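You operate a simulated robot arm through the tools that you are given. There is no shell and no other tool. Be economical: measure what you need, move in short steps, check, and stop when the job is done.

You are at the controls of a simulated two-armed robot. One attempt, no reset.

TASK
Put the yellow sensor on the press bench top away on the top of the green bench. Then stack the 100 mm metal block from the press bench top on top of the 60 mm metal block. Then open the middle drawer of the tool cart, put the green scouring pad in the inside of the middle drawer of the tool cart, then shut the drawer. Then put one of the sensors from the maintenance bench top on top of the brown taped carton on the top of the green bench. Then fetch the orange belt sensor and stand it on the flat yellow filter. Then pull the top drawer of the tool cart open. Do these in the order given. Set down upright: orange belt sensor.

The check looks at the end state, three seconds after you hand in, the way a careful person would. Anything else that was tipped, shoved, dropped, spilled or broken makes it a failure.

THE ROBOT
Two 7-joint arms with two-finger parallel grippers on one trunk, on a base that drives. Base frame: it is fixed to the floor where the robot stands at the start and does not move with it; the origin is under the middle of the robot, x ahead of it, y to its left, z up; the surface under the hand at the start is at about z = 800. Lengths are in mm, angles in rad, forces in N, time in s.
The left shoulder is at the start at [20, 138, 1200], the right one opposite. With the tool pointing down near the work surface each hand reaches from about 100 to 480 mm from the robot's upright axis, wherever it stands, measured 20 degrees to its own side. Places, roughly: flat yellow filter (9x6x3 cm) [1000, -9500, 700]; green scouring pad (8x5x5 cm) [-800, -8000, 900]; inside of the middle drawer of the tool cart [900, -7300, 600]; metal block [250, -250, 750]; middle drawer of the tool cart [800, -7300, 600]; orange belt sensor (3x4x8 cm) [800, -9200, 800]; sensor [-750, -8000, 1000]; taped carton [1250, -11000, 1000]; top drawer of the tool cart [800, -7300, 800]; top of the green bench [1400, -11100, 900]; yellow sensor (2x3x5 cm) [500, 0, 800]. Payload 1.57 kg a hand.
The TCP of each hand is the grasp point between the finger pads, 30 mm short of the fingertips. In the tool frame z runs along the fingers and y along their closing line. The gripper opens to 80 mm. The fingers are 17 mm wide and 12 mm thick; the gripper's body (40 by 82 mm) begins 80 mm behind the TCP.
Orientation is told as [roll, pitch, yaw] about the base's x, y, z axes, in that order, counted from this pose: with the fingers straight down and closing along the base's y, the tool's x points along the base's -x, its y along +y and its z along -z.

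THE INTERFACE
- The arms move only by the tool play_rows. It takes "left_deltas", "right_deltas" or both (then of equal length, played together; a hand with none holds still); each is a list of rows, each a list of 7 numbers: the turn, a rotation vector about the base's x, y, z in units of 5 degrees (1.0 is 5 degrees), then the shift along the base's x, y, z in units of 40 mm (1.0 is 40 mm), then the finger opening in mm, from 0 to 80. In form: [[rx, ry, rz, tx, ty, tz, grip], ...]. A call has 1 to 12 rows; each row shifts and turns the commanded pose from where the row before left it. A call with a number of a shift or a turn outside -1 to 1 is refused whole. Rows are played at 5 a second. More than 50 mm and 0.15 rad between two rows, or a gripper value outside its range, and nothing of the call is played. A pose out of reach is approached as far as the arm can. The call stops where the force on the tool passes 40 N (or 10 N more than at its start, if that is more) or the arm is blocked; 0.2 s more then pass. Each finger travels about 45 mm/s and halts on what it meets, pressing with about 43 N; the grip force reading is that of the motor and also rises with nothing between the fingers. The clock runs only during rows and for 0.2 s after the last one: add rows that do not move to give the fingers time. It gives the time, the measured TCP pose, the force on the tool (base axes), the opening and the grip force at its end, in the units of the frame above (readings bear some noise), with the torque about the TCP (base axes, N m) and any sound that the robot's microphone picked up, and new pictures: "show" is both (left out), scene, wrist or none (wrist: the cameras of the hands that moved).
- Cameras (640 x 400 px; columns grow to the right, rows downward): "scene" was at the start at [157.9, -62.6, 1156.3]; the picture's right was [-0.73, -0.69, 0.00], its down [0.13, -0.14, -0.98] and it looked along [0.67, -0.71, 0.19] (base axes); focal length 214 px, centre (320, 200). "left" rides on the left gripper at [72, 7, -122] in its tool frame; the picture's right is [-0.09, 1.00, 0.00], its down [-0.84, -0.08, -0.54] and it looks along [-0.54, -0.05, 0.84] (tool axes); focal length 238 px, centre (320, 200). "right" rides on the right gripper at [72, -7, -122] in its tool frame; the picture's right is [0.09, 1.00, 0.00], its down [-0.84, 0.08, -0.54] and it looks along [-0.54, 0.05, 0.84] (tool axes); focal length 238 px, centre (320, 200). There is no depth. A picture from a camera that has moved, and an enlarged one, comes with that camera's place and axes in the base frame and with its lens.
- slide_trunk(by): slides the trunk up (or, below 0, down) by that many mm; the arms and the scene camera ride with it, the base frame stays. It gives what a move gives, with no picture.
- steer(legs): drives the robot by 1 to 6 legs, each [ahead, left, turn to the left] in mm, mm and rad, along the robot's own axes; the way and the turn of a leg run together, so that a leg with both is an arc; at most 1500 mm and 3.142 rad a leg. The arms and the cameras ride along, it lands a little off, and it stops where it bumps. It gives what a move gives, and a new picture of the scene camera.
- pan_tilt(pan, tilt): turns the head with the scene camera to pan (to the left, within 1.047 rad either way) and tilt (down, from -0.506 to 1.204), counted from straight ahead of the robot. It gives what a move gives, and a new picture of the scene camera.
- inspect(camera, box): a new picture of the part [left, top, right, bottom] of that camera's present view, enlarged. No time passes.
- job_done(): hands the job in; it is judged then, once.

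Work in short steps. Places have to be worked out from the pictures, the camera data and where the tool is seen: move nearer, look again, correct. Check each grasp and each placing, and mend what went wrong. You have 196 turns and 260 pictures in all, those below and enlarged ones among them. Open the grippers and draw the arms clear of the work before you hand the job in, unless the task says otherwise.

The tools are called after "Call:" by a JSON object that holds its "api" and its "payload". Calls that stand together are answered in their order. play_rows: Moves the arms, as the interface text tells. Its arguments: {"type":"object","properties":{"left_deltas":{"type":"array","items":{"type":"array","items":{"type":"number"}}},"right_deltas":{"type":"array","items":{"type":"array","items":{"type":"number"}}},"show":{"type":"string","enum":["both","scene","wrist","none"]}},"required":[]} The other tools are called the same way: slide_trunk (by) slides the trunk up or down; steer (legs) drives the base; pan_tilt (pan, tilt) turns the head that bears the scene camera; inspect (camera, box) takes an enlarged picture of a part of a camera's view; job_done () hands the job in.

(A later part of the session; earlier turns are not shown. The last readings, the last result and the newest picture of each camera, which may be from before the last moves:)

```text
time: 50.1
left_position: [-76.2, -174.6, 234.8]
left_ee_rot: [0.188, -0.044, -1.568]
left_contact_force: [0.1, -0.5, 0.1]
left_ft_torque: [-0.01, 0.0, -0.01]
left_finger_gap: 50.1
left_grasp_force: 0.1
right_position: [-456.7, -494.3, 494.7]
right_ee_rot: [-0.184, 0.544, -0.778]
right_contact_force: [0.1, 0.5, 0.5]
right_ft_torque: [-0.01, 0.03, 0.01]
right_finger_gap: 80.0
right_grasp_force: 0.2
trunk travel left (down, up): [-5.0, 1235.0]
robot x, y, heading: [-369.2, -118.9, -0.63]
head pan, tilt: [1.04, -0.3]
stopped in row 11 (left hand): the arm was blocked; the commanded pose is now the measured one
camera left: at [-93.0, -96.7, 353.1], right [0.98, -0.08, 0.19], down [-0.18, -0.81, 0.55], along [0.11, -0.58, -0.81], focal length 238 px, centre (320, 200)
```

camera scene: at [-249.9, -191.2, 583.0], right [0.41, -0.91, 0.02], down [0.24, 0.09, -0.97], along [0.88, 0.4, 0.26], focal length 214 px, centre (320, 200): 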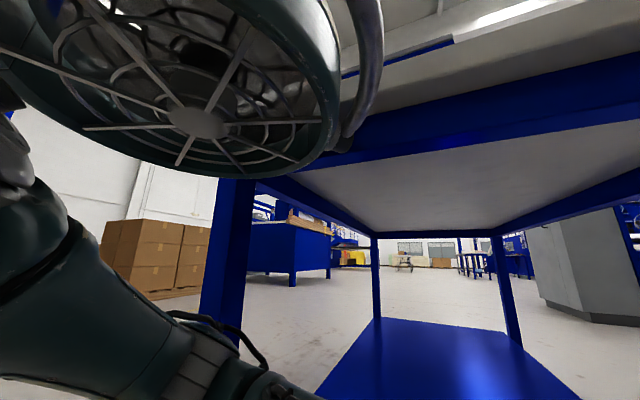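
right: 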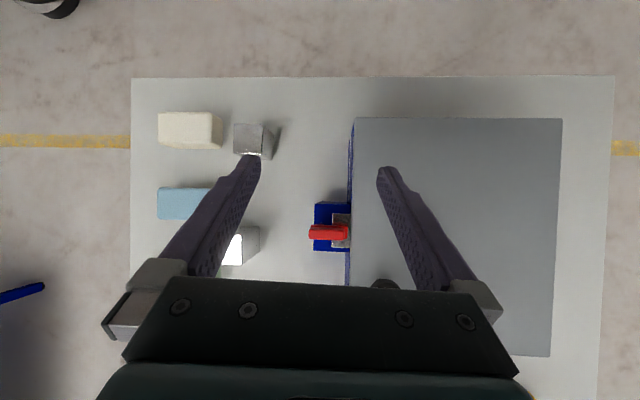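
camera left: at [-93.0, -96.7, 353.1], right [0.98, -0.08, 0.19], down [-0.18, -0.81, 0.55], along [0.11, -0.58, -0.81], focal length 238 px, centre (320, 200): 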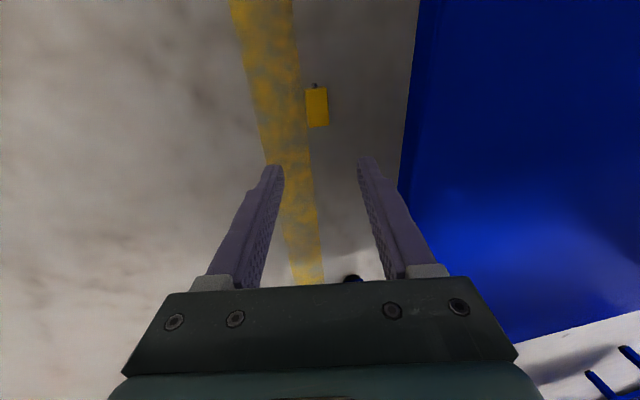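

Call:
{"api": "play_rows", "payload": {"left_deltas": [[0, 0, 0, 0, -0.2, -1, 55], [0, 0, 0, 0, 0, -1, 55], [0, 0, 0, 0.2, 0, -1, 55], [0, 0, 0, 0.3, 0, -0.8, 55]], "show": "wrist"}}

```text
time: 51.3
left_position: [-61.4, -186.7, 82.5]
left_ee_rot: [0.186, -0.044, -1.572]
left_contact_force: [0.1, 0.0, 0.3]
left_ft_torque: [0.04, -0.01, 0.0]
left_finger_gap: 55.3
left_grasp_force: 0.0
right_position: [-459.0, -492.1, 494.0]
right_ee_rot: [-0.183, 0.544, -0.78]
right_contact_force: [-0.4, 0.6, -0.9]
right_ft_torque: [0.01, -0.02, 0.01]
right_finger_gap: 80.1
right_grasp_force: 0.0
trunk travel left (down, up): [-5.0, 1235.0]
robot x, y, heading: [-369.2, -115.6, -0.632]
head pan, tilt: [1.04, -0.3]
stopped in row 4 (left hand): the arm was blocked; the commanded pose is now the measured one
camera left: at [-78.0, -108.9, 201.2], right [0.98, -0.09, 0.19], down [-0.18, -0.81, 0.55], along [0.11, -0.58, -0.81], focal length 238 px, centre (320, 200)
```

left: 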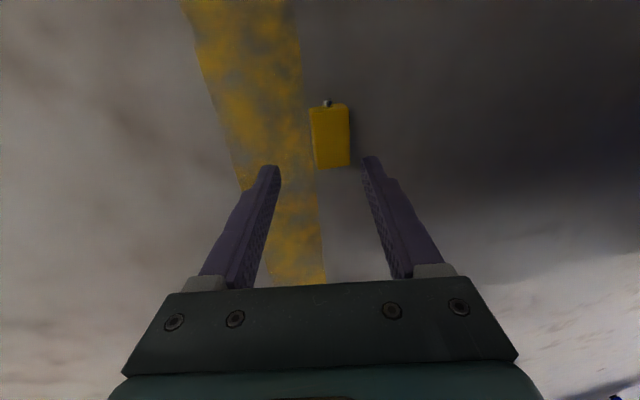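

Call:
{"api": "play_rows", "payload": {"left_deltas": [[0, 0, 0, 0.35, 0.1, -0.3, 60], [0, 0, 0, 0.25, 0.05, -0.4, 60], [0, 0, 0, 0, 0, -0.45, 60]], "show": "wrist"}}

```text
time: 52.3
left_position: [-39.9, -181.4, 37.2]
left_ee_rot: [0.187, -0.047, -1.575]
left_contact_force: [-0.3, -3.3, 2.4]
left_ft_torque: [-0.09, 0.13, 0.12]
left_finger_gap: 59.9
left_grasp_force: 0.1
right_position: [-458.6, -491.1, 494.1]
right_ee_rot: [-0.182, 0.545, -0.782]
right_contact_force: [0.2, 0.7, -0.2]
right_ft_torque: [-0.04, 0.0, 0.02]
right_finger_gap: 80.1
right_grasp_force: 0.0
trunk travel left (down, up): [-5.0, 1235.0]
robot x, y, heading: [-368.9, -118.9, -0.637]
head pan, tilt: [1.04, -0.3]
stopped in row 3 (left hand): the arm was blocked; the commanded pose is now the measured one
camera left: at [-55.2, -103.9, 155.4], right [0.98, -0.09, 0.19], down [-0.18, -0.81, 0.56], along [0.1, -0.58, -0.81], focal length 238 px, centre (320, 200)
```

left: 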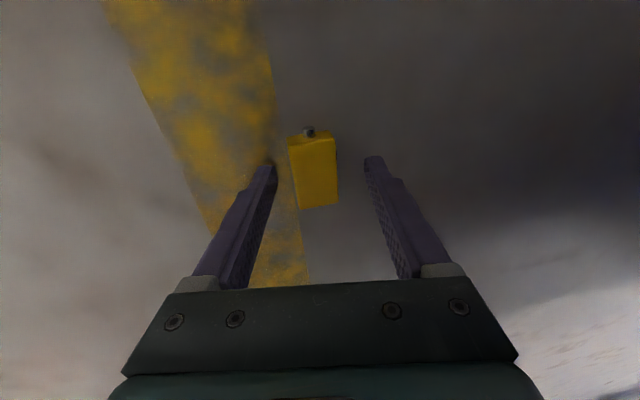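

The sensor lies between the pads at floor level; I close fully.

Call:
{"api": "play_rows", "payload": {"left_deltas": [[0, 0, 0, 0, 0, 0, 40], [0, 0, 0, 0, 0, 0, 20], [0, 0, 0, 0, 0, 0, 0], [0, 0, 0, 0, 0, 0, 0], [0, 0, 0, 0, 0, 0, 0]], "show": "wrist"}}

```text
time: 53.7
left_position: [-38.7, -179.5, 37.2]
left_ee_rot: [0.188, -0.043, -1.575]
left_contact_force: [-0.9, -1.3, 2.6]
left_ft_torque: [0.01, 0.02, -0.01]
left_finger_gap: 30.1
left_grasp_force: 39.0
right_position: [-459.9, -489.4, 494.3]
right_ee_rot: [-0.183, 0.544, -0.783]
right_contact_force: [-0.1, 0.5, 0.5]
right_ft_torque: [0.02, -0.01, 0.02]
right_finger_gap: 80.1
right_grasp_force: 0.1
trunk travel left (down, up): [-5.0, 1235.0]
robot x, y, heading: [-366.8, -118.1, -0.64]
head pan, tilt: [1.04, -0.3]
stopped in row 5 (left hand): the arm was blocked; the commanded pose is now the measured one
camera left: at [-54.7, -102.0, 155.5], right [0.98, -0.09, 0.19], down [-0.18, -0.81, 0.55], along [0.1, -0.58, -0.81], focal length 238 px, centre (320, 200)
```

left: 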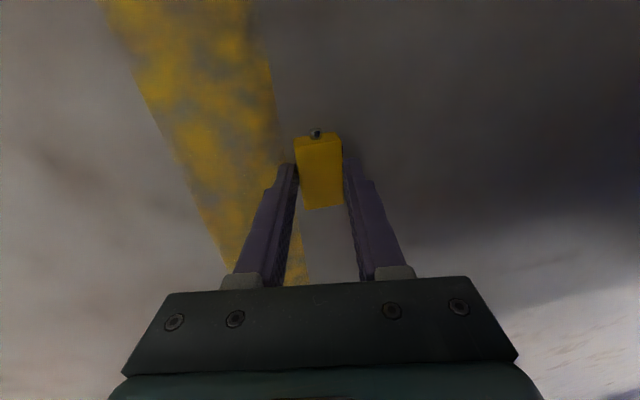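

Gripped. I lift a little away from the shelf, then try backing the base with the elbow now low.

Call:
{"api": "play_rows", "payload": {"left_deltas": [[0, 0, 0, -0.3, 0, 0.5, 0], [0, 0, 0, -0.4, 0, 0.5, 0], [0, 0, 0, -0.4, 0, 0.5, 0]], "show": "none"}}

Call:
{"api": "steer", "payload": {"legs": [[-100, 0, 0]]}}

```text
time: 54.7
left_position: [-83.2, -174.5, 97.0]
left_ee_rot: [0.187, -0.039, -1.579]
left_contact_force: [0.0, -0.8, -1.7]
left_ft_torque: [-0.01, -0.03, 0.02]
left_finger_gap: 29.3
left_grasp_force: 38.9
right_position: [-460.3, -488.4, 493.5]
right_ee_rot: [-0.18, 0.544, -0.786]
right_contact_force: [0.0, 0.3, -0.5]
right_ft_torque: [0.01, 0.02, 0.01]
right_finger_gap: 79.9
right_grasp_force: 0.1
trunk travel left (down, up): [-5.0, 1235.0]
robot x, y, heading: [-369.4, -117.8, -0.638]
head pan, tilt: [1.04, -0.3]
stopped in row 3 (left hand): the arm was blocked; the commanded pose is now the measured one
```

```text
time: 56.0
left_position: [-84.5, -186.2, 99.4]
left_ee_rot: [0.188, -0.056, -1.596]
left_contact_force: [-0.4, -0.6, 0.2]
left_ft_torque: [0.03, 0.01, 0.02]
left_finger_gap: 29.1
left_grasp_force: 38.8
right_position: [-467.1, -484.6, 499.4]
right_ee_rot: [-0.195, 0.533, -0.81]
right_contact_force: [1.0, 0.7, -0.1]
right_ft_torque: [-0.02, 0.0, -0.01]
right_finger_gap: 80.0
right_grasp_force: 0.1
trunk travel left (down, up): [-5.0, 1235.0]
robot x, y, heading: [-368.7, -91.6, -0.655]
head pan, tilt: [1.04, -0.3]
stopped in leg 1: the robot was blocked; the commanded pose is now the measured one
camera scene: at [-252.4, -183.3, 583.7], right [0.38, -0.93, 0.03], down [0.25, 0.07, -0.97], along [0.89, 0.37, 0.25], focal length 214 px, centre (320, 200)
```

scene: 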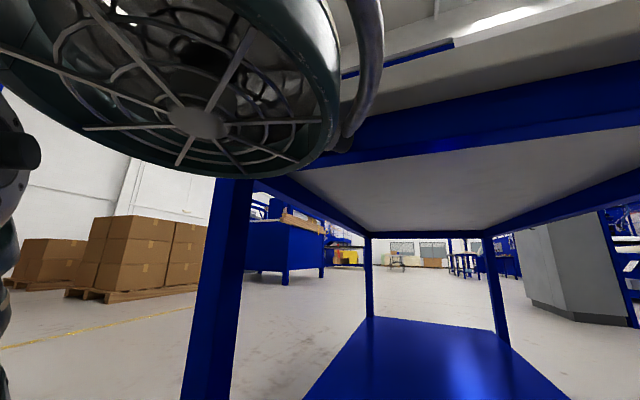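

Still blocked in -x. I look lower-left and then right to find what is caught.

Call:
{"api": "pan_tilt", "payload": {"pan": 1.04, "tilt": 0.5}}

Call:
{"api": "pan_tilt", "payload": {"pan": -1.04, "tilt": 0.2}}

```text
time: 57.1
left_position: [-84.3, -186.9, 98.1]
left_ee_rot: [0.189, -0.059, -1.592]
left_contact_force: [0.1, 0.3, -0.3]
left_ft_torque: [0.02, 0.04, 0.02]
left_finger_gap: 29.2
left_grasp_force: 39.0
right_position: [-466.3, -487.1, 502.1]
right_ee_rot: [-0.197, 0.531, -0.806]
right_contact_force: [1.3, -0.6, 0.4]
right_ft_torque: [0.02, 0.0, 0.03]
right_finger_gap: 80.1
right_grasp_force: 0.0
trunk travel left (down, up): [-5.0, 1235.0]
robot x, y, heading: [-366.2, -90.9, -0.652]
head pan, tilt: [1.04, 0.499]
camera scene: at [-242.9, -182.7, 511.9], right [0.38, -0.92, 0.03], down [-0.47, -0.22, -0.86], along [0.8, 0.31, -0.52], focal length 214 px, centre (320, 200)
```

scene: 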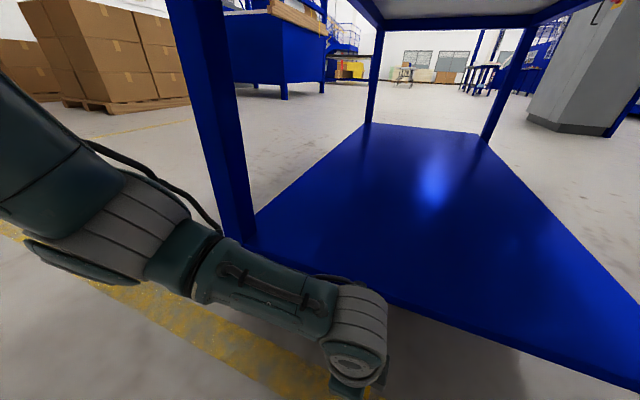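

```text
time: 59.1
left_position: [-85.2, -186.4, 100.6]
left_ee_rot: [0.189, -0.059, -1.591]
left_contact_force: [0.7, 0.8, -0.7]
left_ft_torque: [0.0, -0.03, 0.0]
left_finger_gap: 29.2
left_grasp_force: 38.8
right_position: [-467.0, -485.5, 500.9]
right_ee_rot: [-0.197, 0.53, -0.808]
right_contact_force: [-0.3, -0.3, 0.2]
right_ft_torque: [-0.01, -0.01, -0.02]
right_finger_gap: 80.0
right_grasp_force: 0.1
trunk travel left (down, up): [-5.0, 1235.0]
robot x, y, heading: [-364.3, -89.5, -0.651]
head pan, tilt: [-1.04, 0.201]
camera scene: at [-337.6, -307.2, 548.0], right [-0.99, 0.12, 0.02], down [0.0, 0.15, -0.99], along [-0.12, -0.98, -0.15], focal length 214 px, centre (320, 200)
```

scene: 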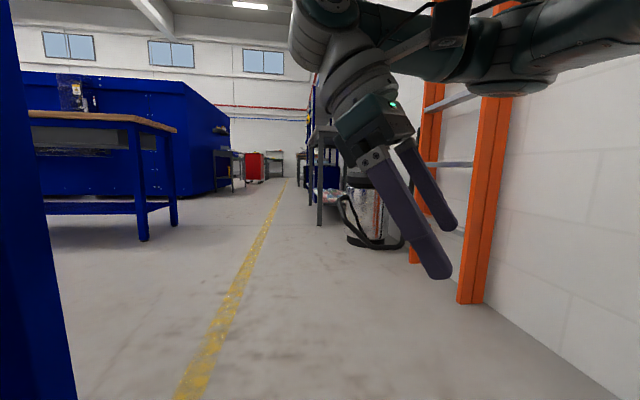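

The left shoulder ring seems wedged under the bench apron (robot leans down at its left). I use the last 5 mm of trunk travel and try backing straight in -x.

Call:
{"api": "slide_trunk", "payload": {"by": -5}}

Call:
{"api": "steer", "payload": {"legs": [[-50, -38, 0]]}}

```text
time: 59.6
left_position: [-83.4, -186.1, 99.8]
left_ee_rot: [0.19, -0.059, -1.593]
left_contact_force: [0.5, -0.1, -0.5]
left_ft_torque: [0.02, 0.02, -0.03]
left_finger_gap: 29.0
left_grasp_force: 38.8
right_position: [-466.4, -484.6, 500.6]
right_ee_rot: [-0.197, 0.531, -0.807]
right_contact_force: [1.0, -0.4, -0.9]
right_ft_torque: [0.01, 0.01, -0.03]
right_finger_gap: 80.0
right_grasp_force: 0.0
trunk travel left (down, up): [0.0, 1240.0]
robot x, y, heading: [-367.1, -88.3, -0.65]
head pan, tilt: [-1.04, 0.201]
```

```text
time: 60.6
left_position: [-84.9, -184.8, 99.8]
left_ee_rot: [0.191, -0.057, -1.594]
left_contact_force: [-0.4, 0.1, -1.7]
left_ft_torque: [-0.01, -0.02, -0.02]
left_finger_gap: 28.9
left_grasp_force: 38.7
right_position: [-465.4, -484.9, 499.5]
right_ee_rot: [-0.194, 0.53, -0.81]
right_contact_force: [-0.2, 0.9, 0.6]
right_ft_torque: [0.0, 0.01, -0.04]
right_finger_gap: 79.8
right_grasp_force: 0.0
trunk travel left (down, up): [0.0, 1240.0]
robot x, y, heading: [-370.9, -90.0, -0.653]
head pan, tilt: [-1.04, 0.201]
camera scene: at [-337.6, -306.3, 547.4], right [-0.99, 0.12, 0.02], down [0.0, 0.15, -0.99], along [-0.12, -0.98, -0.15], focal length 214 px, centre (320, 200)
```

scene: 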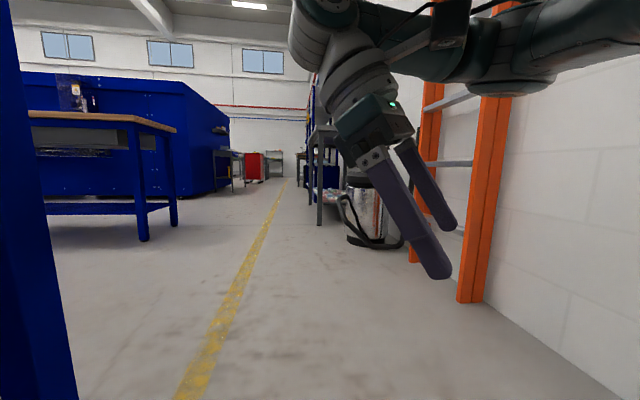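

No net motion. I look higher at the left shoulder ring against the bench edge.

Call:
{"api": "pan_tilt", "payload": {"pan": 0.6, "tilt": -0.5}}

```text
time: 62.3
left_position: [-84.6, -182.1, 99.5]
left_ee_rot: [0.191, -0.058, -1.597]
left_contact_force: [-0.5, 0.8, -0.2]
left_ft_torque: [0.0, -0.02, 0.0]
left_finger_gap: 29.1
left_grasp_force: 39.0
right_position: [-468.1, -481.5, 499.3]
right_ee_rot: [-0.193, 0.532, -0.813]
right_contact_force: [1.1, -0.5, -0.1]
right_ft_torque: [0.02, -0.01, -0.01]
right_finger_gap: 79.8
right_grasp_force: 0.0
trunk travel left (down, up): [0.0, 1240.0]
robot x, y, heading: [-370.3, -92.3, -0.66]
head pan, tilt: [0.6, -0.499]
camera scene: at [-258.9, -212.6, 599.5], right [-0.06, -1.0, 0.04], down [0.45, -0.07, -0.89], along [0.89, -0.03, 0.46], focal length 214 px, centre (320, 200)
```

scene: 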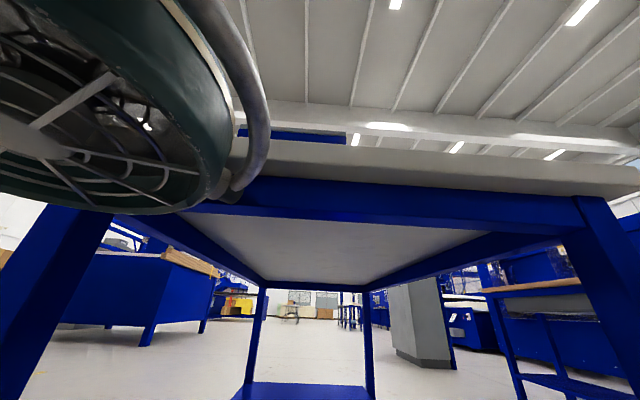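

The contact looks like ring against the bench's edge near its corner. I try easing sideways in -y to release it.

Call:
{"api": "steer", "payload": {"legs": [[40, -50, 0]]}}

```text
time: 63.3
left_position: [-86.1, -149.6, 95.5]
left_ee_rot: [0.184, -0.006, -1.589]
left_contact_force: [0.1, -0.3, -0.6]
left_ft_torque: [0.0, 0.01, -0.02]
left_finger_gap: 29.0
left_grasp_force: 38.6
right_position: [-467.8, -470.6, 480.6]
right_ee_rot: [-0.156, 0.57, -0.784]
right_contact_force: [0.2, -0.1, 0.0]
right_ft_torque: [0.0, -0.02, 0.0]
right_finger_gap: 80.1
right_grasp_force: 0.1
trunk travel left (down, up): [0.0, 1240.0]
robot x, y, heading: [-366.7, -151.9, -0.647]
head pan, tilt: [0.6, -0.499]
camera scene: at [-259.4, -205.8, 594.6], right [-0.05, -1.0, -0.01], down [0.45, -0.02, -0.89], along [0.89, -0.05, 0.45], focal length 214 px, centre (320, 200)
```

scene: 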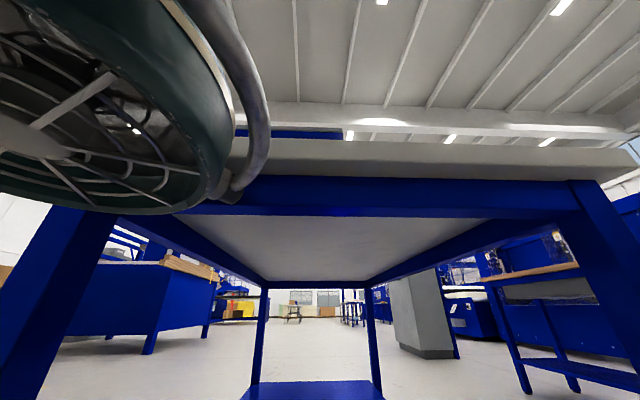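

The top stays pinned while the base shifts, so it is interlocked sideways. I try a small trunk rise to see if it slips free vertically.

Call:
{"api": "slide_trunk", "payload": {"by": 25}}

Call:
{"api": "inspect", "payload": {"camera": "scene", "box": [100, 0, 420, 200]}}

```text
time: 64.2
left_position: [-85.4, -151.7, 96.9]
left_ee_rot: [0.187, -0.008, -1.583]
left_contact_force: [-0.1, 0.0, -0.1]
left_ft_torque: [0.01, 0.02, 0.0]
left_finger_gap: 28.9
left_grasp_force: 39.0
right_position: [-464.2, -474.9, 482.5]
right_ee_rot: [-0.158, 0.567, -0.779]
right_contact_force: [-1.1, 0.0, -0.3]
right_ft_torque: [0.01, 0.02, 0.01]
right_finger_gap: 79.7
right_grasp_force: 0.1
trunk travel left (down, up): [5.0, 1245.0]
robot x, y, heading: [-365.1, -141.5, -0.645]
head pan, tilt: [0.6, -0.499]
stopped: the arm was blocked; the commanded pose is now the measured one
```

```text
2.00 times, centred on (260, 100) of scene
camera zoom: at [-257.7, -208.1, 595.4], right [-0.04, -1.0, 0.0], down [0.45, -0.02, -0.89], along [0.89, -0.04, 0.45], focal length 429 px, centre (440, 400)
```

zoom: 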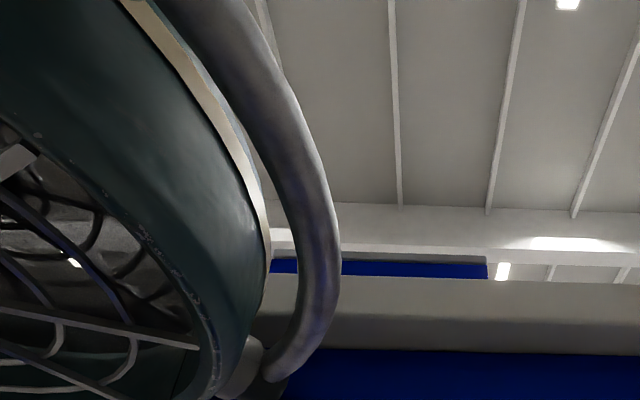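

Call:
{"api": "steer", "payload": {"legs": [[0, 0, 0.25]]}}

```text
time: 65.4
left_position: [-75.6, -133.2, 97.3]
left_ee_rot: [0.188, -0.04, -1.338]
left_contact_force: [0.9, 0.1, -0.6]
left_ft_torque: [0.01, 0.01, -0.03]
left_finger_gap: 28.8
left_grasp_force: 38.8
right_position: [-368.2, -526.7, 493.1]
right_ee_rot: [-0.179, 0.543, -0.544]
right_contact_force: [-0.7, -0.2, -0.7]
right_ft_torque: [-0.03, 0.0, -0.01]
right_finger_gap: 79.8
right_grasp_force: 0.1
trunk travel left (down, up): [5.0, 1245.0]
robot x, y, heading: [-366.5, -147.5, -0.398]
head pan, tilt: [0.6, -0.499]
camera scene: at [-234.6, -215.3, 598.0], right [0.2, -0.98, 0.03], down [0.45, 0.07, -0.89], along [0.87, 0.19, 0.46], focal length 214 px, centre (320, 200)
```

scene: 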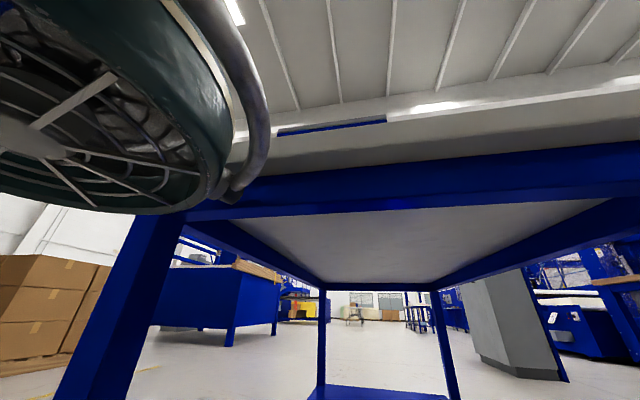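

The turn went through. I try backing again from this heading.

Call:
{"api": "steer", "payload": {"legs": [[-150, 0, 0]]}}

```text
time: 66.7
left_position: [-74.3, -143.2, 99.8]
left_ee_rot: [0.191, -0.058, -1.363]
left_contact_force: [-0.4, 0.6, -1.3]
left_ft_torque: [0.02, 0.01, -0.01]
left_finger_gap: 28.8
left_grasp_force: 38.9
right_position: [-378.6, -523.5, 500.3]
right_ee_rot: [-0.197, 0.53, -0.577]
right_contact_force: [1.2, 0.3, 0.4]
right_ft_torque: [0.03, -0.01, 0.03]
right_finger_gap: 80.0
right_grasp_force: 0.1
trunk travel left (down, up): [5.0, 1245.0]
robot x, y, heading: [-373.8, -115.2, -0.423]
head pan, tilt: [0.6, -0.499]
stopped in leg 1: the robot was blocked; the commanded pose is now the measured one
camera scene: at [-237.7, -213.3, 600.1], right [0.18, -0.98, 0.05], down [0.46, 0.04, -0.89], along [0.87, 0.18, 0.46], focal length 214 px, centre (320, 200)
```

scene: 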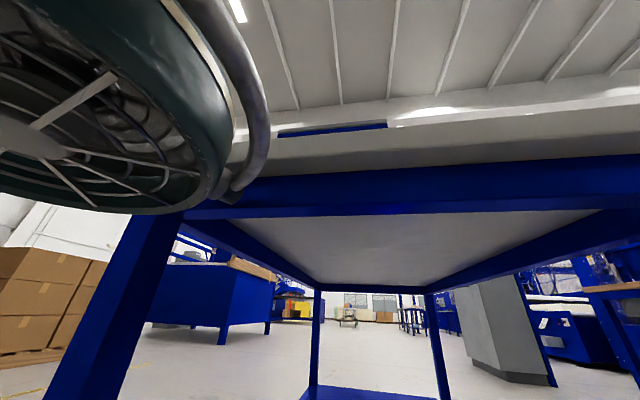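

Call:
{"api": "pan_tilt", "payload": {"pan": 1.04, "tilt": 0.05}}

```text
time: 67.6
left_position: [-72.8, -146.2, 100.1]
left_ee_rot: [0.191, -0.061, -1.36]
left_contact_force: [0.0, -0.5, -0.4]
left_ft_torque: [0.03, 0.03, 0.0]
left_finger_gap: 28.6
left_grasp_force: 38.6
right_position: [-378.1, -524.4, 500.6]
right_ee_rot: [-0.199, 0.527, -0.578]
right_contact_force: [0.2, 0.5, -0.3]
right_ft_torque: [-0.01, 0.01, -0.01]
right_finger_gap: 79.9
right_grasp_force: 0.1
trunk travel left (down, up): [5.0, 1245.0]
robot x, y, heading: [-372.9, -112.2, -0.419]
head pan, tilt: [1.04, 0.051]
camera scene: at [-229.8, -175.5, 553.7], right [0.58, -0.81, 0.04], down [-0.05, -0.08, -0.99], along [0.81, 0.58, -0.09], focal length 214 px, centre (320, 200)
```

scene: 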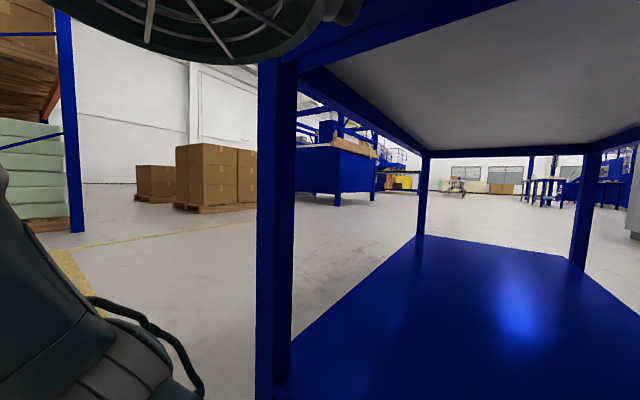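

The motion data show a pivot pinned near (−50, −118, 730): the ring's tube tip appears caught behind the bench apron. I try a short forward move, then a quicker pull back.

Call:
{"api": "steer", "payload": {"legs": [[40, 0, 0], [-300, 0, 0]]}}

```text
time: 68.7
left_position: [-69.1, -66.3, 97.5]
left_ee_rot: [0.188, -0.008, -1.344]
left_contact_force: [0.4, -1.0, 0.0]
left_ft_torque: [0.01, -0.02, -0.04]
left_finger_gap: 29.0
left_grasp_force: 39.0
right_position: [-360.9, -468.2, 483.8]
right_ee_rot: [-0.159, 0.567, -0.54]
right_contact_force: [0.5, 0.0, 0.4]
right_ft_torque: [0.0, -0.01, 0.01]
right_finger_gap: 80.2
right_grasp_force: 0.0
trunk travel left (down, up): [5.0, 1245.0]
robot x, y, heading: [-343.5, -124.2, -0.401]
head pan, tilt: [1.04, 0.051]
stopped in leg 1: the robot was blocked; the commanded pose is now the measured one
camera scene: at [-217.6, -120.5, 550.6], right [0.59, -0.8, -0.01], down [-0.07, -0.04, -1.0], along [0.8, 0.59, -0.08], focal length 214 px, centre (320, 200)
```

scene: 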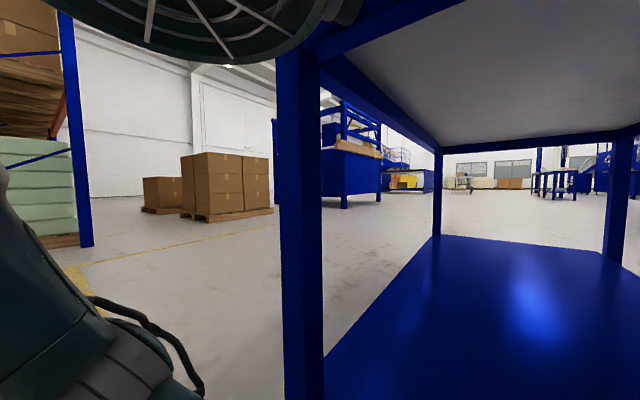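

The robot slid along the bench edge by about 60 mm. I continue sliding toward the bench's left end with a slight pull back.

Call:
{"api": "steer", "payload": {"legs": [[-80, 110, 0]]}}

```text
time: 69.4
left_position: [-67.1, -70.5, 97.1]
left_ee_rot: [0.189, -0.015, -1.345]
left_contact_force: [0.3, 0.4, -0.5]
left_ft_torque: [-0.06, 0.01, 0.01]
left_finger_gap: 28.8
left_grasp_force: 38.9
right_position: [-360.9, -471.1, 485.3]
right_ee_rot: [-0.166, 0.562, -0.544]
right_contact_force: [-0.8, -0.1, 0.1]
right_ft_torque: [0.0, 0.0, 0.0]
right_finger_gap: 79.7
right_grasp_force: 0.1
trunk travel left (down, up): [5.0, 1245.0]
robot x, y, heading: [-347.6, -118.4, -0.405]
head pan, tilt: [1.04, 0.051]
stopped in leg 1: the robot was blocked; the commanded pose is now the measured one
camera scene: at [-217.2, -121.6, 550.7], right [0.59, -0.8, -0.01], down [-0.07, -0.04, -1.0], along [0.8, 0.59, -0.08], focal length 214 px, centre (320, 200)
```

scene: 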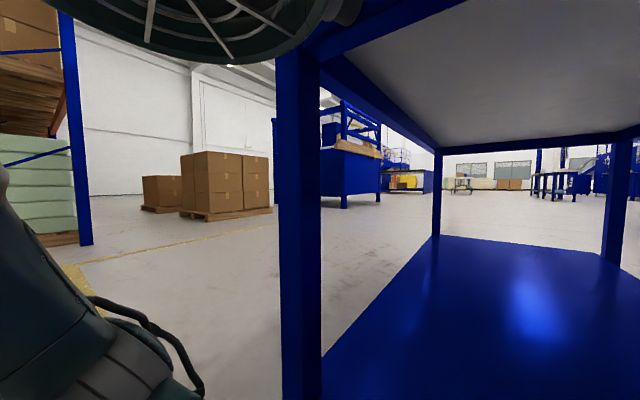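

Call:
{"api": "steer", "payload": {"legs": [[0, 0, 0.3]]}}

```text
time: 70.8
left_position: [-59.3, 36.7, 104.3]
left_ee_rot: [0.211, -0.013, -1.041]
left_contact_force: [-0.3, -0.4, -0.2]
left_ft_torque: [0.0, 0.0, 0.0]
left_finger_gap: 28.6
left_grasp_force: 38.7
right_position: [-225.9, -438.2, 482.7]
right_ee_rot: [-0.144, 0.546, -0.23]
right_contact_force: [-0.9, 0.4, -0.1]
right_ft_torque: [-0.01, 0.04, -0.03]
right_finger_gap: 80.1
right_grasp_force: 0.1
trunk travel left (down, up): [5.0, 1245.0]
robot x, y, heading: [-349.6, -121.3, -0.101]
head pan, tilt: [1.04, 0.051]
camera scene: at [-196.4, -64.1, 554.3], right [0.81, -0.59, 0.0], down [-0.03, -0.05, -1.0], along [0.59, 0.81, -0.06], focal length 214 px, centre (320, 200)
```

scene: 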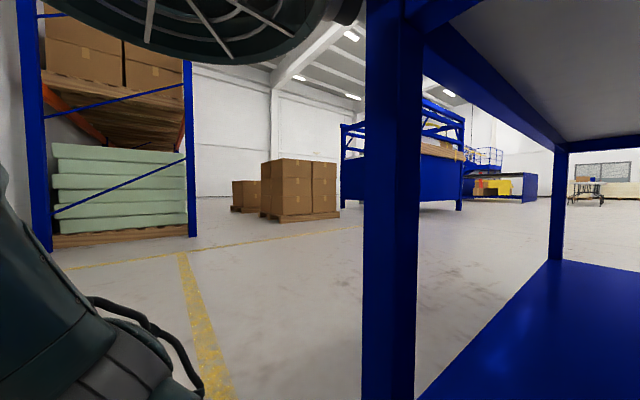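

The tilt has vanished after this turn. I try backing now.

Call:
{"api": "steer", "payload": {"legs": [[-200, 0, 0]]}}

```text
time: 72.4
left_position: [-249.0, 63.6, 106.0]
left_ee_rot: [0.218, -0.012, -1.044]
left_contact_force: [-0.1, -0.1, -1.2]
left_ft_torque: [0.02, 0.04, 0.02]
left_finger_gap: 29.0
left_grasp_force: 38.8
right_position: [-419.4, -412.2, 481.8]
right_ee_rot: [-0.137, 0.544, -0.227]
right_contact_force: [0.3, -0.2, -0.2]
right_ft_torque: [0.02, -0.03, -0.01]
right_finger_gap: 79.9
right_grasp_force: 0.0
trunk travel left (down, up): [5.0, 1245.0]
robot x, y, heading: [-546.0, -100.4, -0.097]
head pan, tilt: [1.04, 0.051]
camera scene: at [-388.5, -38.5, 555.1], right [0.81, -0.59, 0.0], down [-0.03, -0.04, -1.0], along [0.59, 0.81, -0.05], focal length 214 px, centre (320, 200)
```

scene: 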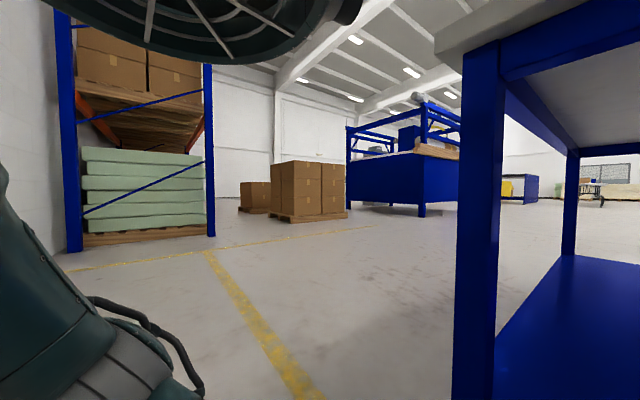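

Free. The sensor is still held; I raise the trunk back and lift the hand.

Call:
{"api": "slide_trunk", "payload": {"by": 400}}

Call:
{"api": "slide_trunk", "payload": {"by": 170}}

Call:
{"api": "play_rows", "payload": {"left_deltas": [[0, 0, 0, 0, 0, 1, 0], [0, 0, 0, 0, 0, 1, 0], [0, 0, 0, 0, 0, 1, 0], [0, 0, 0, 0, 0, 1, 0], [0, 0, 0, 0, 0, 1, 0], [0, 0, 0, 0, 0, 1, 0], [0, 0, 0, 0, 0, 1, 0], [0, 0, 0, 0, 0, 1, 0]], "show": "wrist"}}

Call:
{"api": "pan_tilt", "payload": {"pan": 0, "tilt": 0.5}}

```text
time: 76.2
left_position: [-252.7, 64.2, 505.8]
left_ee_rot: [0.215, -0.01, -1.043]
left_contact_force: [-0.3, 0.1, -0.9]
left_ft_torque: [-0.05, 0.0, -0.05]
left_finger_gap: 28.8
left_grasp_force: 39.0
right_position: [-422.4, -413.5, 882.0]
right_ee_rot: [-0.138, 0.545, -0.228]
right_contact_force: [0.6, 0.0, 0.3]
right_ft_torque: [0.02, 0.01, -0.02]
right_finger_gap: 79.9
right_grasp_force: 0.0
trunk travel left (down, up): [-395.0, 845.0]
robot x, y, heading: [-546.5, -99.8, -0.101]
head pan, tilt: [1.04, 0.051]
```

```text
time: 78.2
left_position: [-253.6, 63.9, 675.4]
left_ee_rot: [0.215, -0.01, -1.044]
left_contact_force: [0.5, -0.1, -0.6]
left_ft_torque: [-0.02, -0.01, -0.01]
left_finger_gap: 28.7
left_grasp_force: 38.3
right_position: [-422.2, -413.3, 1053.2]
right_ee_rot: [-0.138, 0.544, -0.227]
right_contact_force: [0.1, 0.2, 0.5]
right_ft_torque: [-0.01, 0.01, -0.04]
right_finger_gap: 80.0
right_grasp_force: 0.0
trunk travel left (down, up): [-565.0, 675.0]
robot x, y, heading: [-543.3, -102.7, -0.101]
head pan, tilt: [1.04, 0.051]
```

```text
time: 80.0
left_position: [-253.1, 65.9, 996.7]
left_ee_rot: [0.215, -0.007, -1.041]
left_contact_force: [-0.5, -0.4, 0.5]
left_ft_torque: [0.01, 0.01, 0.0]
left_finger_gap: 28.5
left_grasp_force: 39.3
right_position: [-422.0, -411.9, 1051.7]
right_ee_rot: [-0.137, 0.544, -0.23]
right_contact_force: [0.0, -0.2, -0.1]
right_ft_torque: [0.02, 0.0, -0.03]
right_finger_gap: 79.7
right_grasp_force: 0.0
trunk travel left (down, up): [-565.0, 675.0]
robot x, y, heading: [-543.2, -99.5, -0.103]
head pan, tilt: [1.04, 0.051]
camera left: at [-307.8, 119.9, 1116.3], right [0.89, 0.41, 0.21], down [0.25, -0.81, 0.52], along [0.39, -0.41, -0.83], focal length 238 px, centre (320, 200)
```

left: 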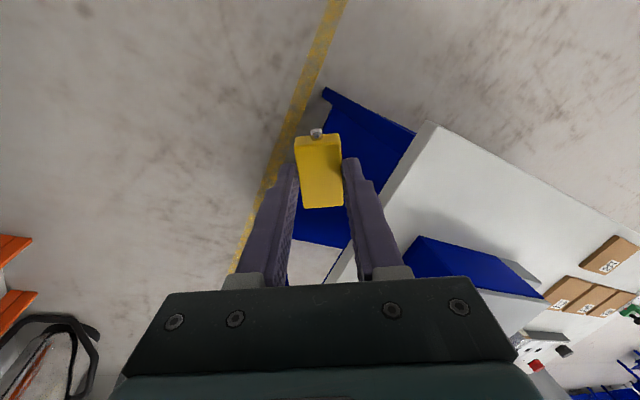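

```text
time: 81.2
left_position: [-252.6, 64.6, 996.5]
left_ee_rot: [0.214, -0.012, -1.044]
left_contact_force: [0.0, 0.0, -0.1]
left_ft_torque: [-0.02, -0.01, 0.0]
left_finger_gap: 28.7
left_grasp_force: 39.1
right_position: [-422.9, -411.6, 1051.4]
right_ee_rot: [-0.139, 0.544, -0.228]
right_contact_force: [-0.1, 0.5, 0.2]
right_ft_torque: [-0.03, 0.04, 0.01]
right_finger_gap: 79.8
right_grasp_force: 0.2
trunk travel left (down, up): [-565.0, 675.0]
robot x, y, heading: [-546.8, -100.5, -0.104]
head pan, tilt: [0.0, 0.499]
camera scene: at [-354.6, -120.5, 1083.1], right [-0.1, -0.99, 0.0], down [-0.48, 0.05, -0.88], along [0.87, -0.09, -0.48], focal length 214 px, centre (320, 200)
```

scene: 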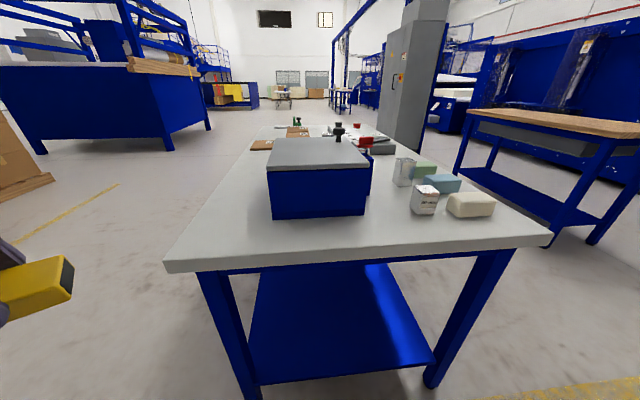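

The bench items are undisturbed. I turn to face -y and check the grip.

Call:
{"api": "steer", "payload": {"legs": [[0, 0, -1.467], [1000, 0, 0]]}}

```text
time: 88.9
left_position: [-372.3, -1183.0, 994.8]
left_ee_rot: [0.213, -0.007, -2.54]
left_contact_force: [-0.6, 0.9, -1.0]
left_ft_torque: [-0.02, 0.01, 0.01]
left_finger_gap: 28.9
left_grasp_force: 39.3
right_position: [-861.8, -1049.5, 1051.2]
right_ee_rot: [-0.13, 0.54, -1.734]
right_contact_force: [0.3, 0.3, -0.4]
right_ft_torque: [0.01, -0.04, -0.01]
right_finger_gap: 80.1
right_grasp_force: 0.0
trunk travel left (down, up): [-565.0, 675.0]
robot x, y, heading: [-557.4, -908.7, -1.602]
head pan, tilt: [0.0, 0.499]
stopped in leg 2: the robot was blocked; the commanded pose is now the measured one
camera scene: at [-563.0, -1096.8, 1081.8], right [-1.0, 0.03, 0.0], down [0.02, 0.48, -0.88], along [-0.03, -0.87, -0.48], focal length 214 px, centre (320, 200)
```

scene: 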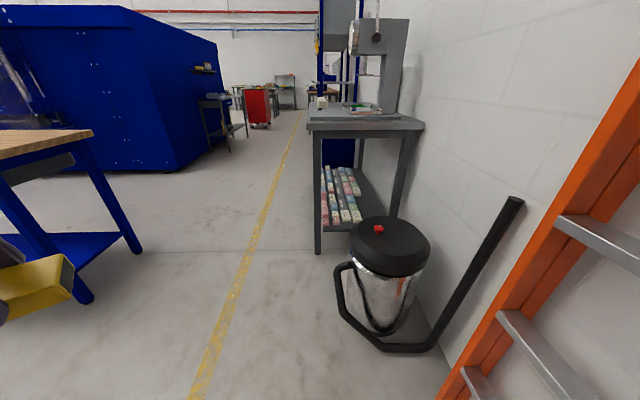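

Something (likely the right arm near the ladder) stopped the robot. I sidestep left toward the line and carry on.

Call:
{"api": "steer", "payload": {"legs": [[-40, 150, 0], [600, 450, 0], [1200, 0, 0]]}}

```text
time: 99.7
left_position: [196.7, -2973.0, 996.3]
left_ee_rot: [0.217, -0.013, -2.539]
left_contact_force: [0.0, -0.1, -0.1]
left_ft_torque: [0.02, -0.03, 0.03]
left_finger_gap: 28.8
left_grasp_force: 39.3
right_position: [-292.5, -2842.0, 1051.9]
right_ee_rot: [-0.128, 0.538, -1.731]
right_contact_force: [0.9, -0.6, 0.3]
right_ft_torque: [0.01, 0.0, -0.04]
right_finger_gap: 80.0
right_grasp_force: 0.0
trunk travel left (down, up): [-565.0, 675.0]
robot x, y, heading: [8.7, -2697.9, -1.603]
head pan, tilt: [0.0, 0.499]
camera scene: at [5.8, -2886.9, 1083.1], right [-1.0, 0.03, 0.0], down [0.01, 0.48, -0.88], along [-0.02, -0.88, -0.48], focal length 214 px, centre (320, 200)
```

scene: 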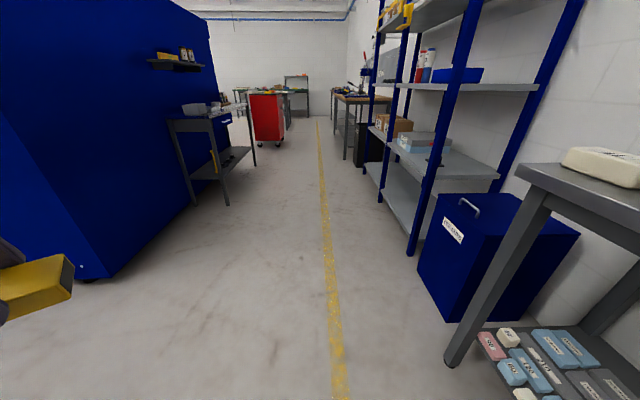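

Call:
{"api": "steer", "payload": {"legs": [[0, 0, 0.032], [1500, 40, 0], [1500, 0, 0], [1300, 0, 0]]}}

```text
refused: leg 2 is longer than a leg can be; nothing moved
```

Call:
{"api": "steer", "payload": {"legs": [[0, 0, 0.032], [1490, 40, 0], [1500, 0, 0], [1300, 0, 0]]}}

```text
time: 120.5
left_position: [224.1, -7231.9, 996.6]
left_ee_rot: [0.217, -0.013, -2.521]
left_contact_force: [0.0, 0.0, 0.4]
left_ft_torque: [0.01, 0.04, -0.02]
left_finger_gap: 28.7
left_grasp_force: 38.3
right_position: [-267.0, -7107.6, 1052.1]
right_ee_rot: [-0.129, 0.536, -1.713]
right_contact_force: [0.0, -0.4, 0.0]
right_ft_torque: [0.0, 0.03, -0.02]
right_finger_gap: 79.7
right_grasp_force: 0.1
trunk travel left (down, up): [-565.0, 675.0]
robot x, y, heading: [31.3, -6954.9, -1.583]
head pan, tilt: [0.0, 0.499]
camera scene: at [31.9, -7148.3, 1083.1], right [-1.0, 0.01, 0.0], down [0.01, 0.48, -0.88], along [-0.01, -0.88, -0.48], focal length 214 px, centre (320, 200)
```

scene: 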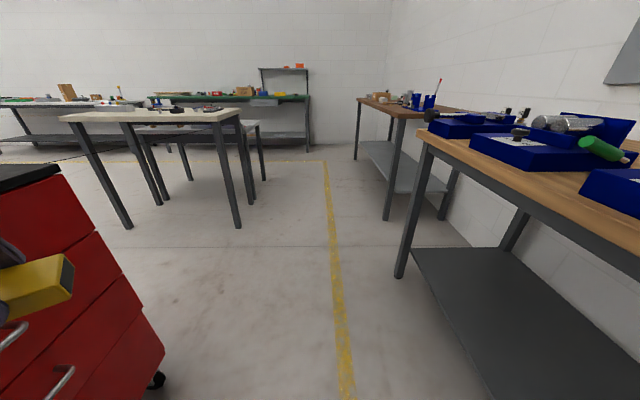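

The sensor is still held. I zoom in on the green bench at the back.

Call:
{"api": "inspect", "payload": {"camera": "scene", "box": [130, 60, 330, 160]}}

```text
3.20 times, centred on (230, 110) of scene
camera zoom: at [31.9, -7148.3, 1083.1], right [-1.0, 0.01, 0.0], down [0.01, 0.48, -0.88], along [-0.01, -0.88, -0.48], focal length 686 px, centre (608, 488)
```

zoom: 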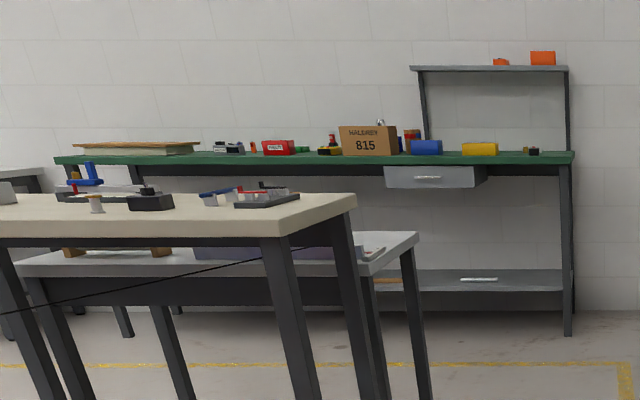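

The carton (HALBREY 815) and free gaps on the green bench are visible. I drive down the aisle past the two tables.

Call:
{"api": "steer", "payload": {"legs": [[0, 0, 0.012], [1500, 0, 0], [1500, 0, 0], [250, 0, 0]]}}

```text
time: 136.8
left_position: [225.1, -10493.7, 996.6]
left_ee_rot: [0.216, -0.013, -2.51]
left_contact_force: [0.7, -0.5, -0.7]
left_ft_torque: [0.03, 0.02, -0.03]
left_finger_gap: 28.9
left_grasp_force: 38.8
right_position: [-265.9, -10376.2, 1052.6]
right_ee_rot: [-0.128, 0.537, -1.701]
right_contact_force: [0.1, 0.1, -0.1]
right_ft_torque: [-0.02, -0.01, 0.0]
right_finger_gap: 80.2
right_grasp_force: 0.1
trunk travel left (down, up): [-565.0, 675.0]
robot x, y, heading: [34.2, -10218.8, -1.567]
head pan, tilt: [0.0, 0.499]
camera scene: at [33.0, -10412.7, 1083.1], right [-1.0, 0.0, 0.0], down [0.0, 0.48, -0.88], along [0.0, -0.88, -0.48], focal length 214 px, centre (320, 200)
```

scene: 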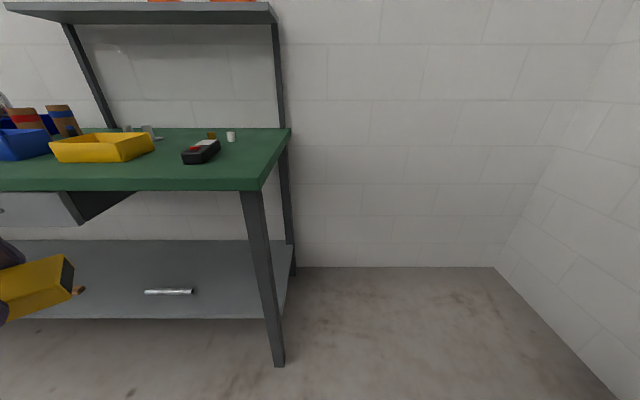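

Bench top front edge is y≈-10800, end x≈155; the front strip at x 250–500 is free. I raise the trunk 100 and move in.

Call:
{"api": "slide_trunk", "payload": {"by": 100}}

Call:
{"api": "steer", "payload": {"legs": [[350, 150, 0]]}}

Call:
{"api": "play_rows", "payload": {"left_deltas": [[0, 0, 0, 0, -0.5, -0.5, 0], [0, 0, 0, 0, -0.3, -0.9, 0], [0, 0, 0, 0, 0, -0.8, 0]], "show": "both"}}

```text
time: 138.1
left_position: [225.8, -10493.8, 1097.3]
left_ee_rot: [0.217, -0.014, -2.51]
left_contact_force: [-0.4, 1.3, -0.5]
left_ft_torque: [0.01, -0.04, 0.02]
left_finger_gap: 28.9
left_grasp_force: 38.7
right_position: [-266.9, -10375.0, 1152.4]
right_ee_rot: [-0.13, 0.535, -1.701]
right_contact_force: [0.9, -0.1, 0.6]
right_ft_torque: [0.03, 0.0, 0.02]
right_finger_gap: 80.1
right_grasp_force: 0.0
trunk travel left (down, up): [-665.0, 575.0]
robot x, y, heading: [30.7, -10220.3, -1.568]
head pan, tilt: [0.0, 0.499]
```

```text
time: 140.5
left_position: [377.2, -10843.5, 1095.6]
left_ee_rot: [0.217, -0.012, -2.505]
left_contact_force: [-0.1, 0.9, 0.6]
left_ft_torque: [0.0, 0.02, -0.01]
left_finger_gap: 28.8
left_grasp_force: 39.1
right_position: [-116.9, -10726.0, 1152.1]
right_ee_rot: [-0.13, 0.537, -1.698]
right_contact_force: [0.5, -0.9, -0.2]
right_ft_torque: [-0.03, -0.02, -0.01]
right_finger_gap: 80.0
right_grasp_force: 0.0
trunk travel left (down, up): [-665.0, 575.0]
robot x, y, heading: [181.5, -10568.3, -1.561]
head pan, tilt: [0.0, 0.499]
camera scene: at [183.7, -10763.1, 1183.1], right [-1.0, 0.0, 0.0], down [0.0, 0.48, -0.88], along [0.0, -0.88, -0.48], focal length 214 px, centre (320, 200)
```

scene: 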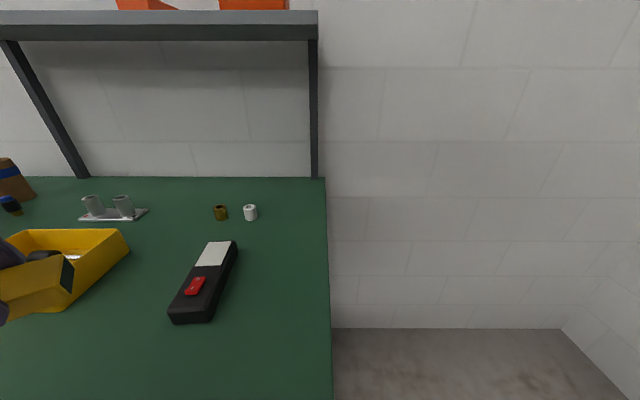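

```text
time: 141.3
left_position: [375.1, -10875.6, 1007.9]
left_ee_rot: [0.216, -0.012, -2.508]
left_contact_force: [0.0, 0.8, -1.1]
left_ft_torque: [0.04, 0.0, 0.02]
left_finger_gap: 28.6
left_grasp_force: 38.3
right_position: [-116.9, -10725.9, 1151.4]
right_ee_rot: [-0.13, 0.535, -1.699]
right_contact_force: [0.1, -0.1, 1.1]
right_ft_torque: [-0.01, 0.03, -0.03]
right_finger_gap: 79.8
right_grasp_force: 0.0
trunk travel left (down, up): [-665.0, 575.0]
robot x, y, heading: [184.2, -10568.7, -1.566]
head pan, tilt: [0.0, 0.499]
camera scene: at [183.7, -10763.0, 1183.1], right [-1.0, 0.0, 0.0], down [0.0, 0.48, -0.88], along [0.0, -0.88, -0.48], focal length 214 px, centre (320, 200)
camera left: at [422.4, -10815.8, 1127.9], right [0.5, -0.84, 0.21], down [-0.78, -0.34, 0.52], along [-0.36, -0.43, -0.83], focal length 238 px, centre (320, 200)
```

scene: 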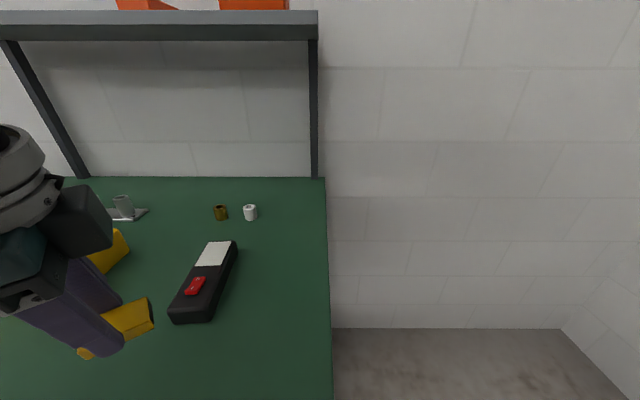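
left: 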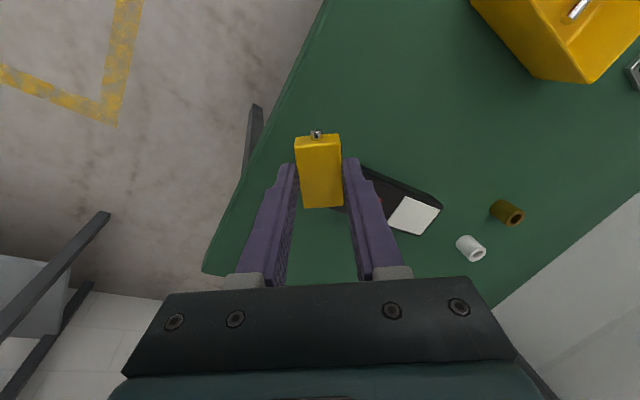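

I shift 35 mm away from the meter and lower toward the bench top.

Call:
{"api": "play_rows", "payload": {"left_deltas": [[0, 0, 0, 0.5, 0, 0, 0], [0, 0, 0, 0.4, 0.1, -0.5, 0], [0, 0, 0, 0, 0, -0.6, 0], [0, 0, 0, 0, 0, -0.5, 0], [0, 0, 0, 0, 0, -0.15, 0], [0, 0, 0, 0, 0, -0.1, 0], [0, 0, 0, 0, 0, -0.1, 0]], "show": "both"}}

```text
time: 142.9
left_position: [415.0, -10875.2, 934.4]
left_ee_rot: [0.225, -0.016, -2.504]
left_contact_force: [1.7, 5.9, 21.4]
left_ft_torque: [0.4, 0.07, 0.02]
left_finger_gap: 30.3
left_grasp_force: 39.9
right_position: [-116.1, -10726.6, 1151.0]
right_ee_rot: [-0.129, 0.535, -1.7]
right_contact_force: [0.1, 0.3, 0.5]
right_ft_torque: [0.01, 0.03, 0.01]
right_finger_gap: 79.9
right_grasp_force: 0.0
trunk travel left (down, up): [-665.0, 575.0]
robot x, y, heading: [186.7, -10568.0, -1.568]
head pan, tilt: [0.0, 0.499]
stopped in row 7 (left hand): the force on the tool passed its limit at 52 N (the readings are from after the stop); the commanded pose is now the measured one
camera scene: at [184.9, -10763.2, 1183.1], right [-1.0, 0.0, 0.0], down [0.0, 0.48, -0.88], along [0.0, -0.88, -0.48], focal length 214 px, centre (320, 200)
camera left: at [461.4, -10812.8, 1054.7], right [0.51, -0.83, 0.23], down [-0.78, -0.33, 0.53], along [-0.36, -0.44, -0.82], focal length 238 px, centre (320, 200)
```

scene: 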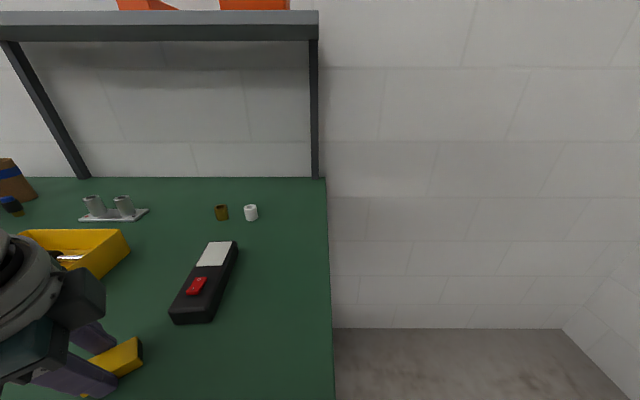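
left: 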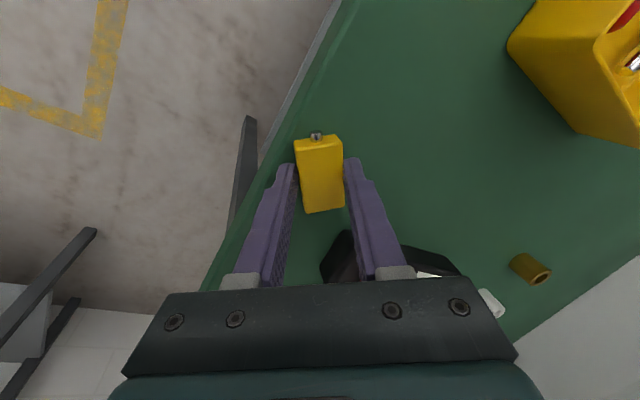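

It rests on the bench. I open the fingers and raise straight up.

Call:
{"api": "play_rows", "payload": {"left_deltas": [[0, 0, 0, 0, 0, 0.04, 45], [0, 0, 0, 0, 0, 0, 45], [0, 0, 0, 0, 0, 0, 45], [0, 0, 0, 0, 0, 0.5, 45], [0, 0, 0, 0, 0, 1, 45], [0, 0, 0, 0, 0, 1, 45], [0, 0, 0, 0, 0, 1, 60], [0, 0, 0, 0, 0, 1, 80]], "show": "wrist"}}

```text
time: 144.7
left_position: [412.8, -10872.7, 1115.7]
left_ee_rot: [0.221, -0.017, -2.506]
left_contact_force: [-0.7, 1.2, 0.0]
left_ft_torque: [-0.01, 0.01, 0.03]
left_finger_gap: 79.9
left_grasp_force: 0.0
right_position: [-116.8, -10725.1, 1152.4]
right_ee_rot: [-0.131, 0.537, -1.699]
right_contact_force: [-0.3, -0.4, -0.5]
right_ft_torque: [0.0, 0.01, -0.04]
right_finger_gap: 80.0
right_grasp_force: 0.1
trunk travel left (down, up): [-665.0, 575.0]
robot x, y, heading: [183.6, -10566.9, -1.567]
head pan, tilt: [0.0, 0.499]
camera left: at [459.9, -10811.3, 1234.8], right [0.5, -0.83, 0.22], down [-0.78, -0.33, 0.52], along [-0.36, -0.44, -0.82], focal length 238 px, centre (320, 200)
```

left: 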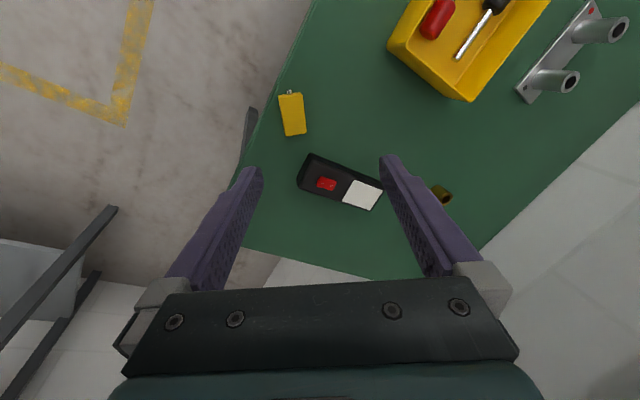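

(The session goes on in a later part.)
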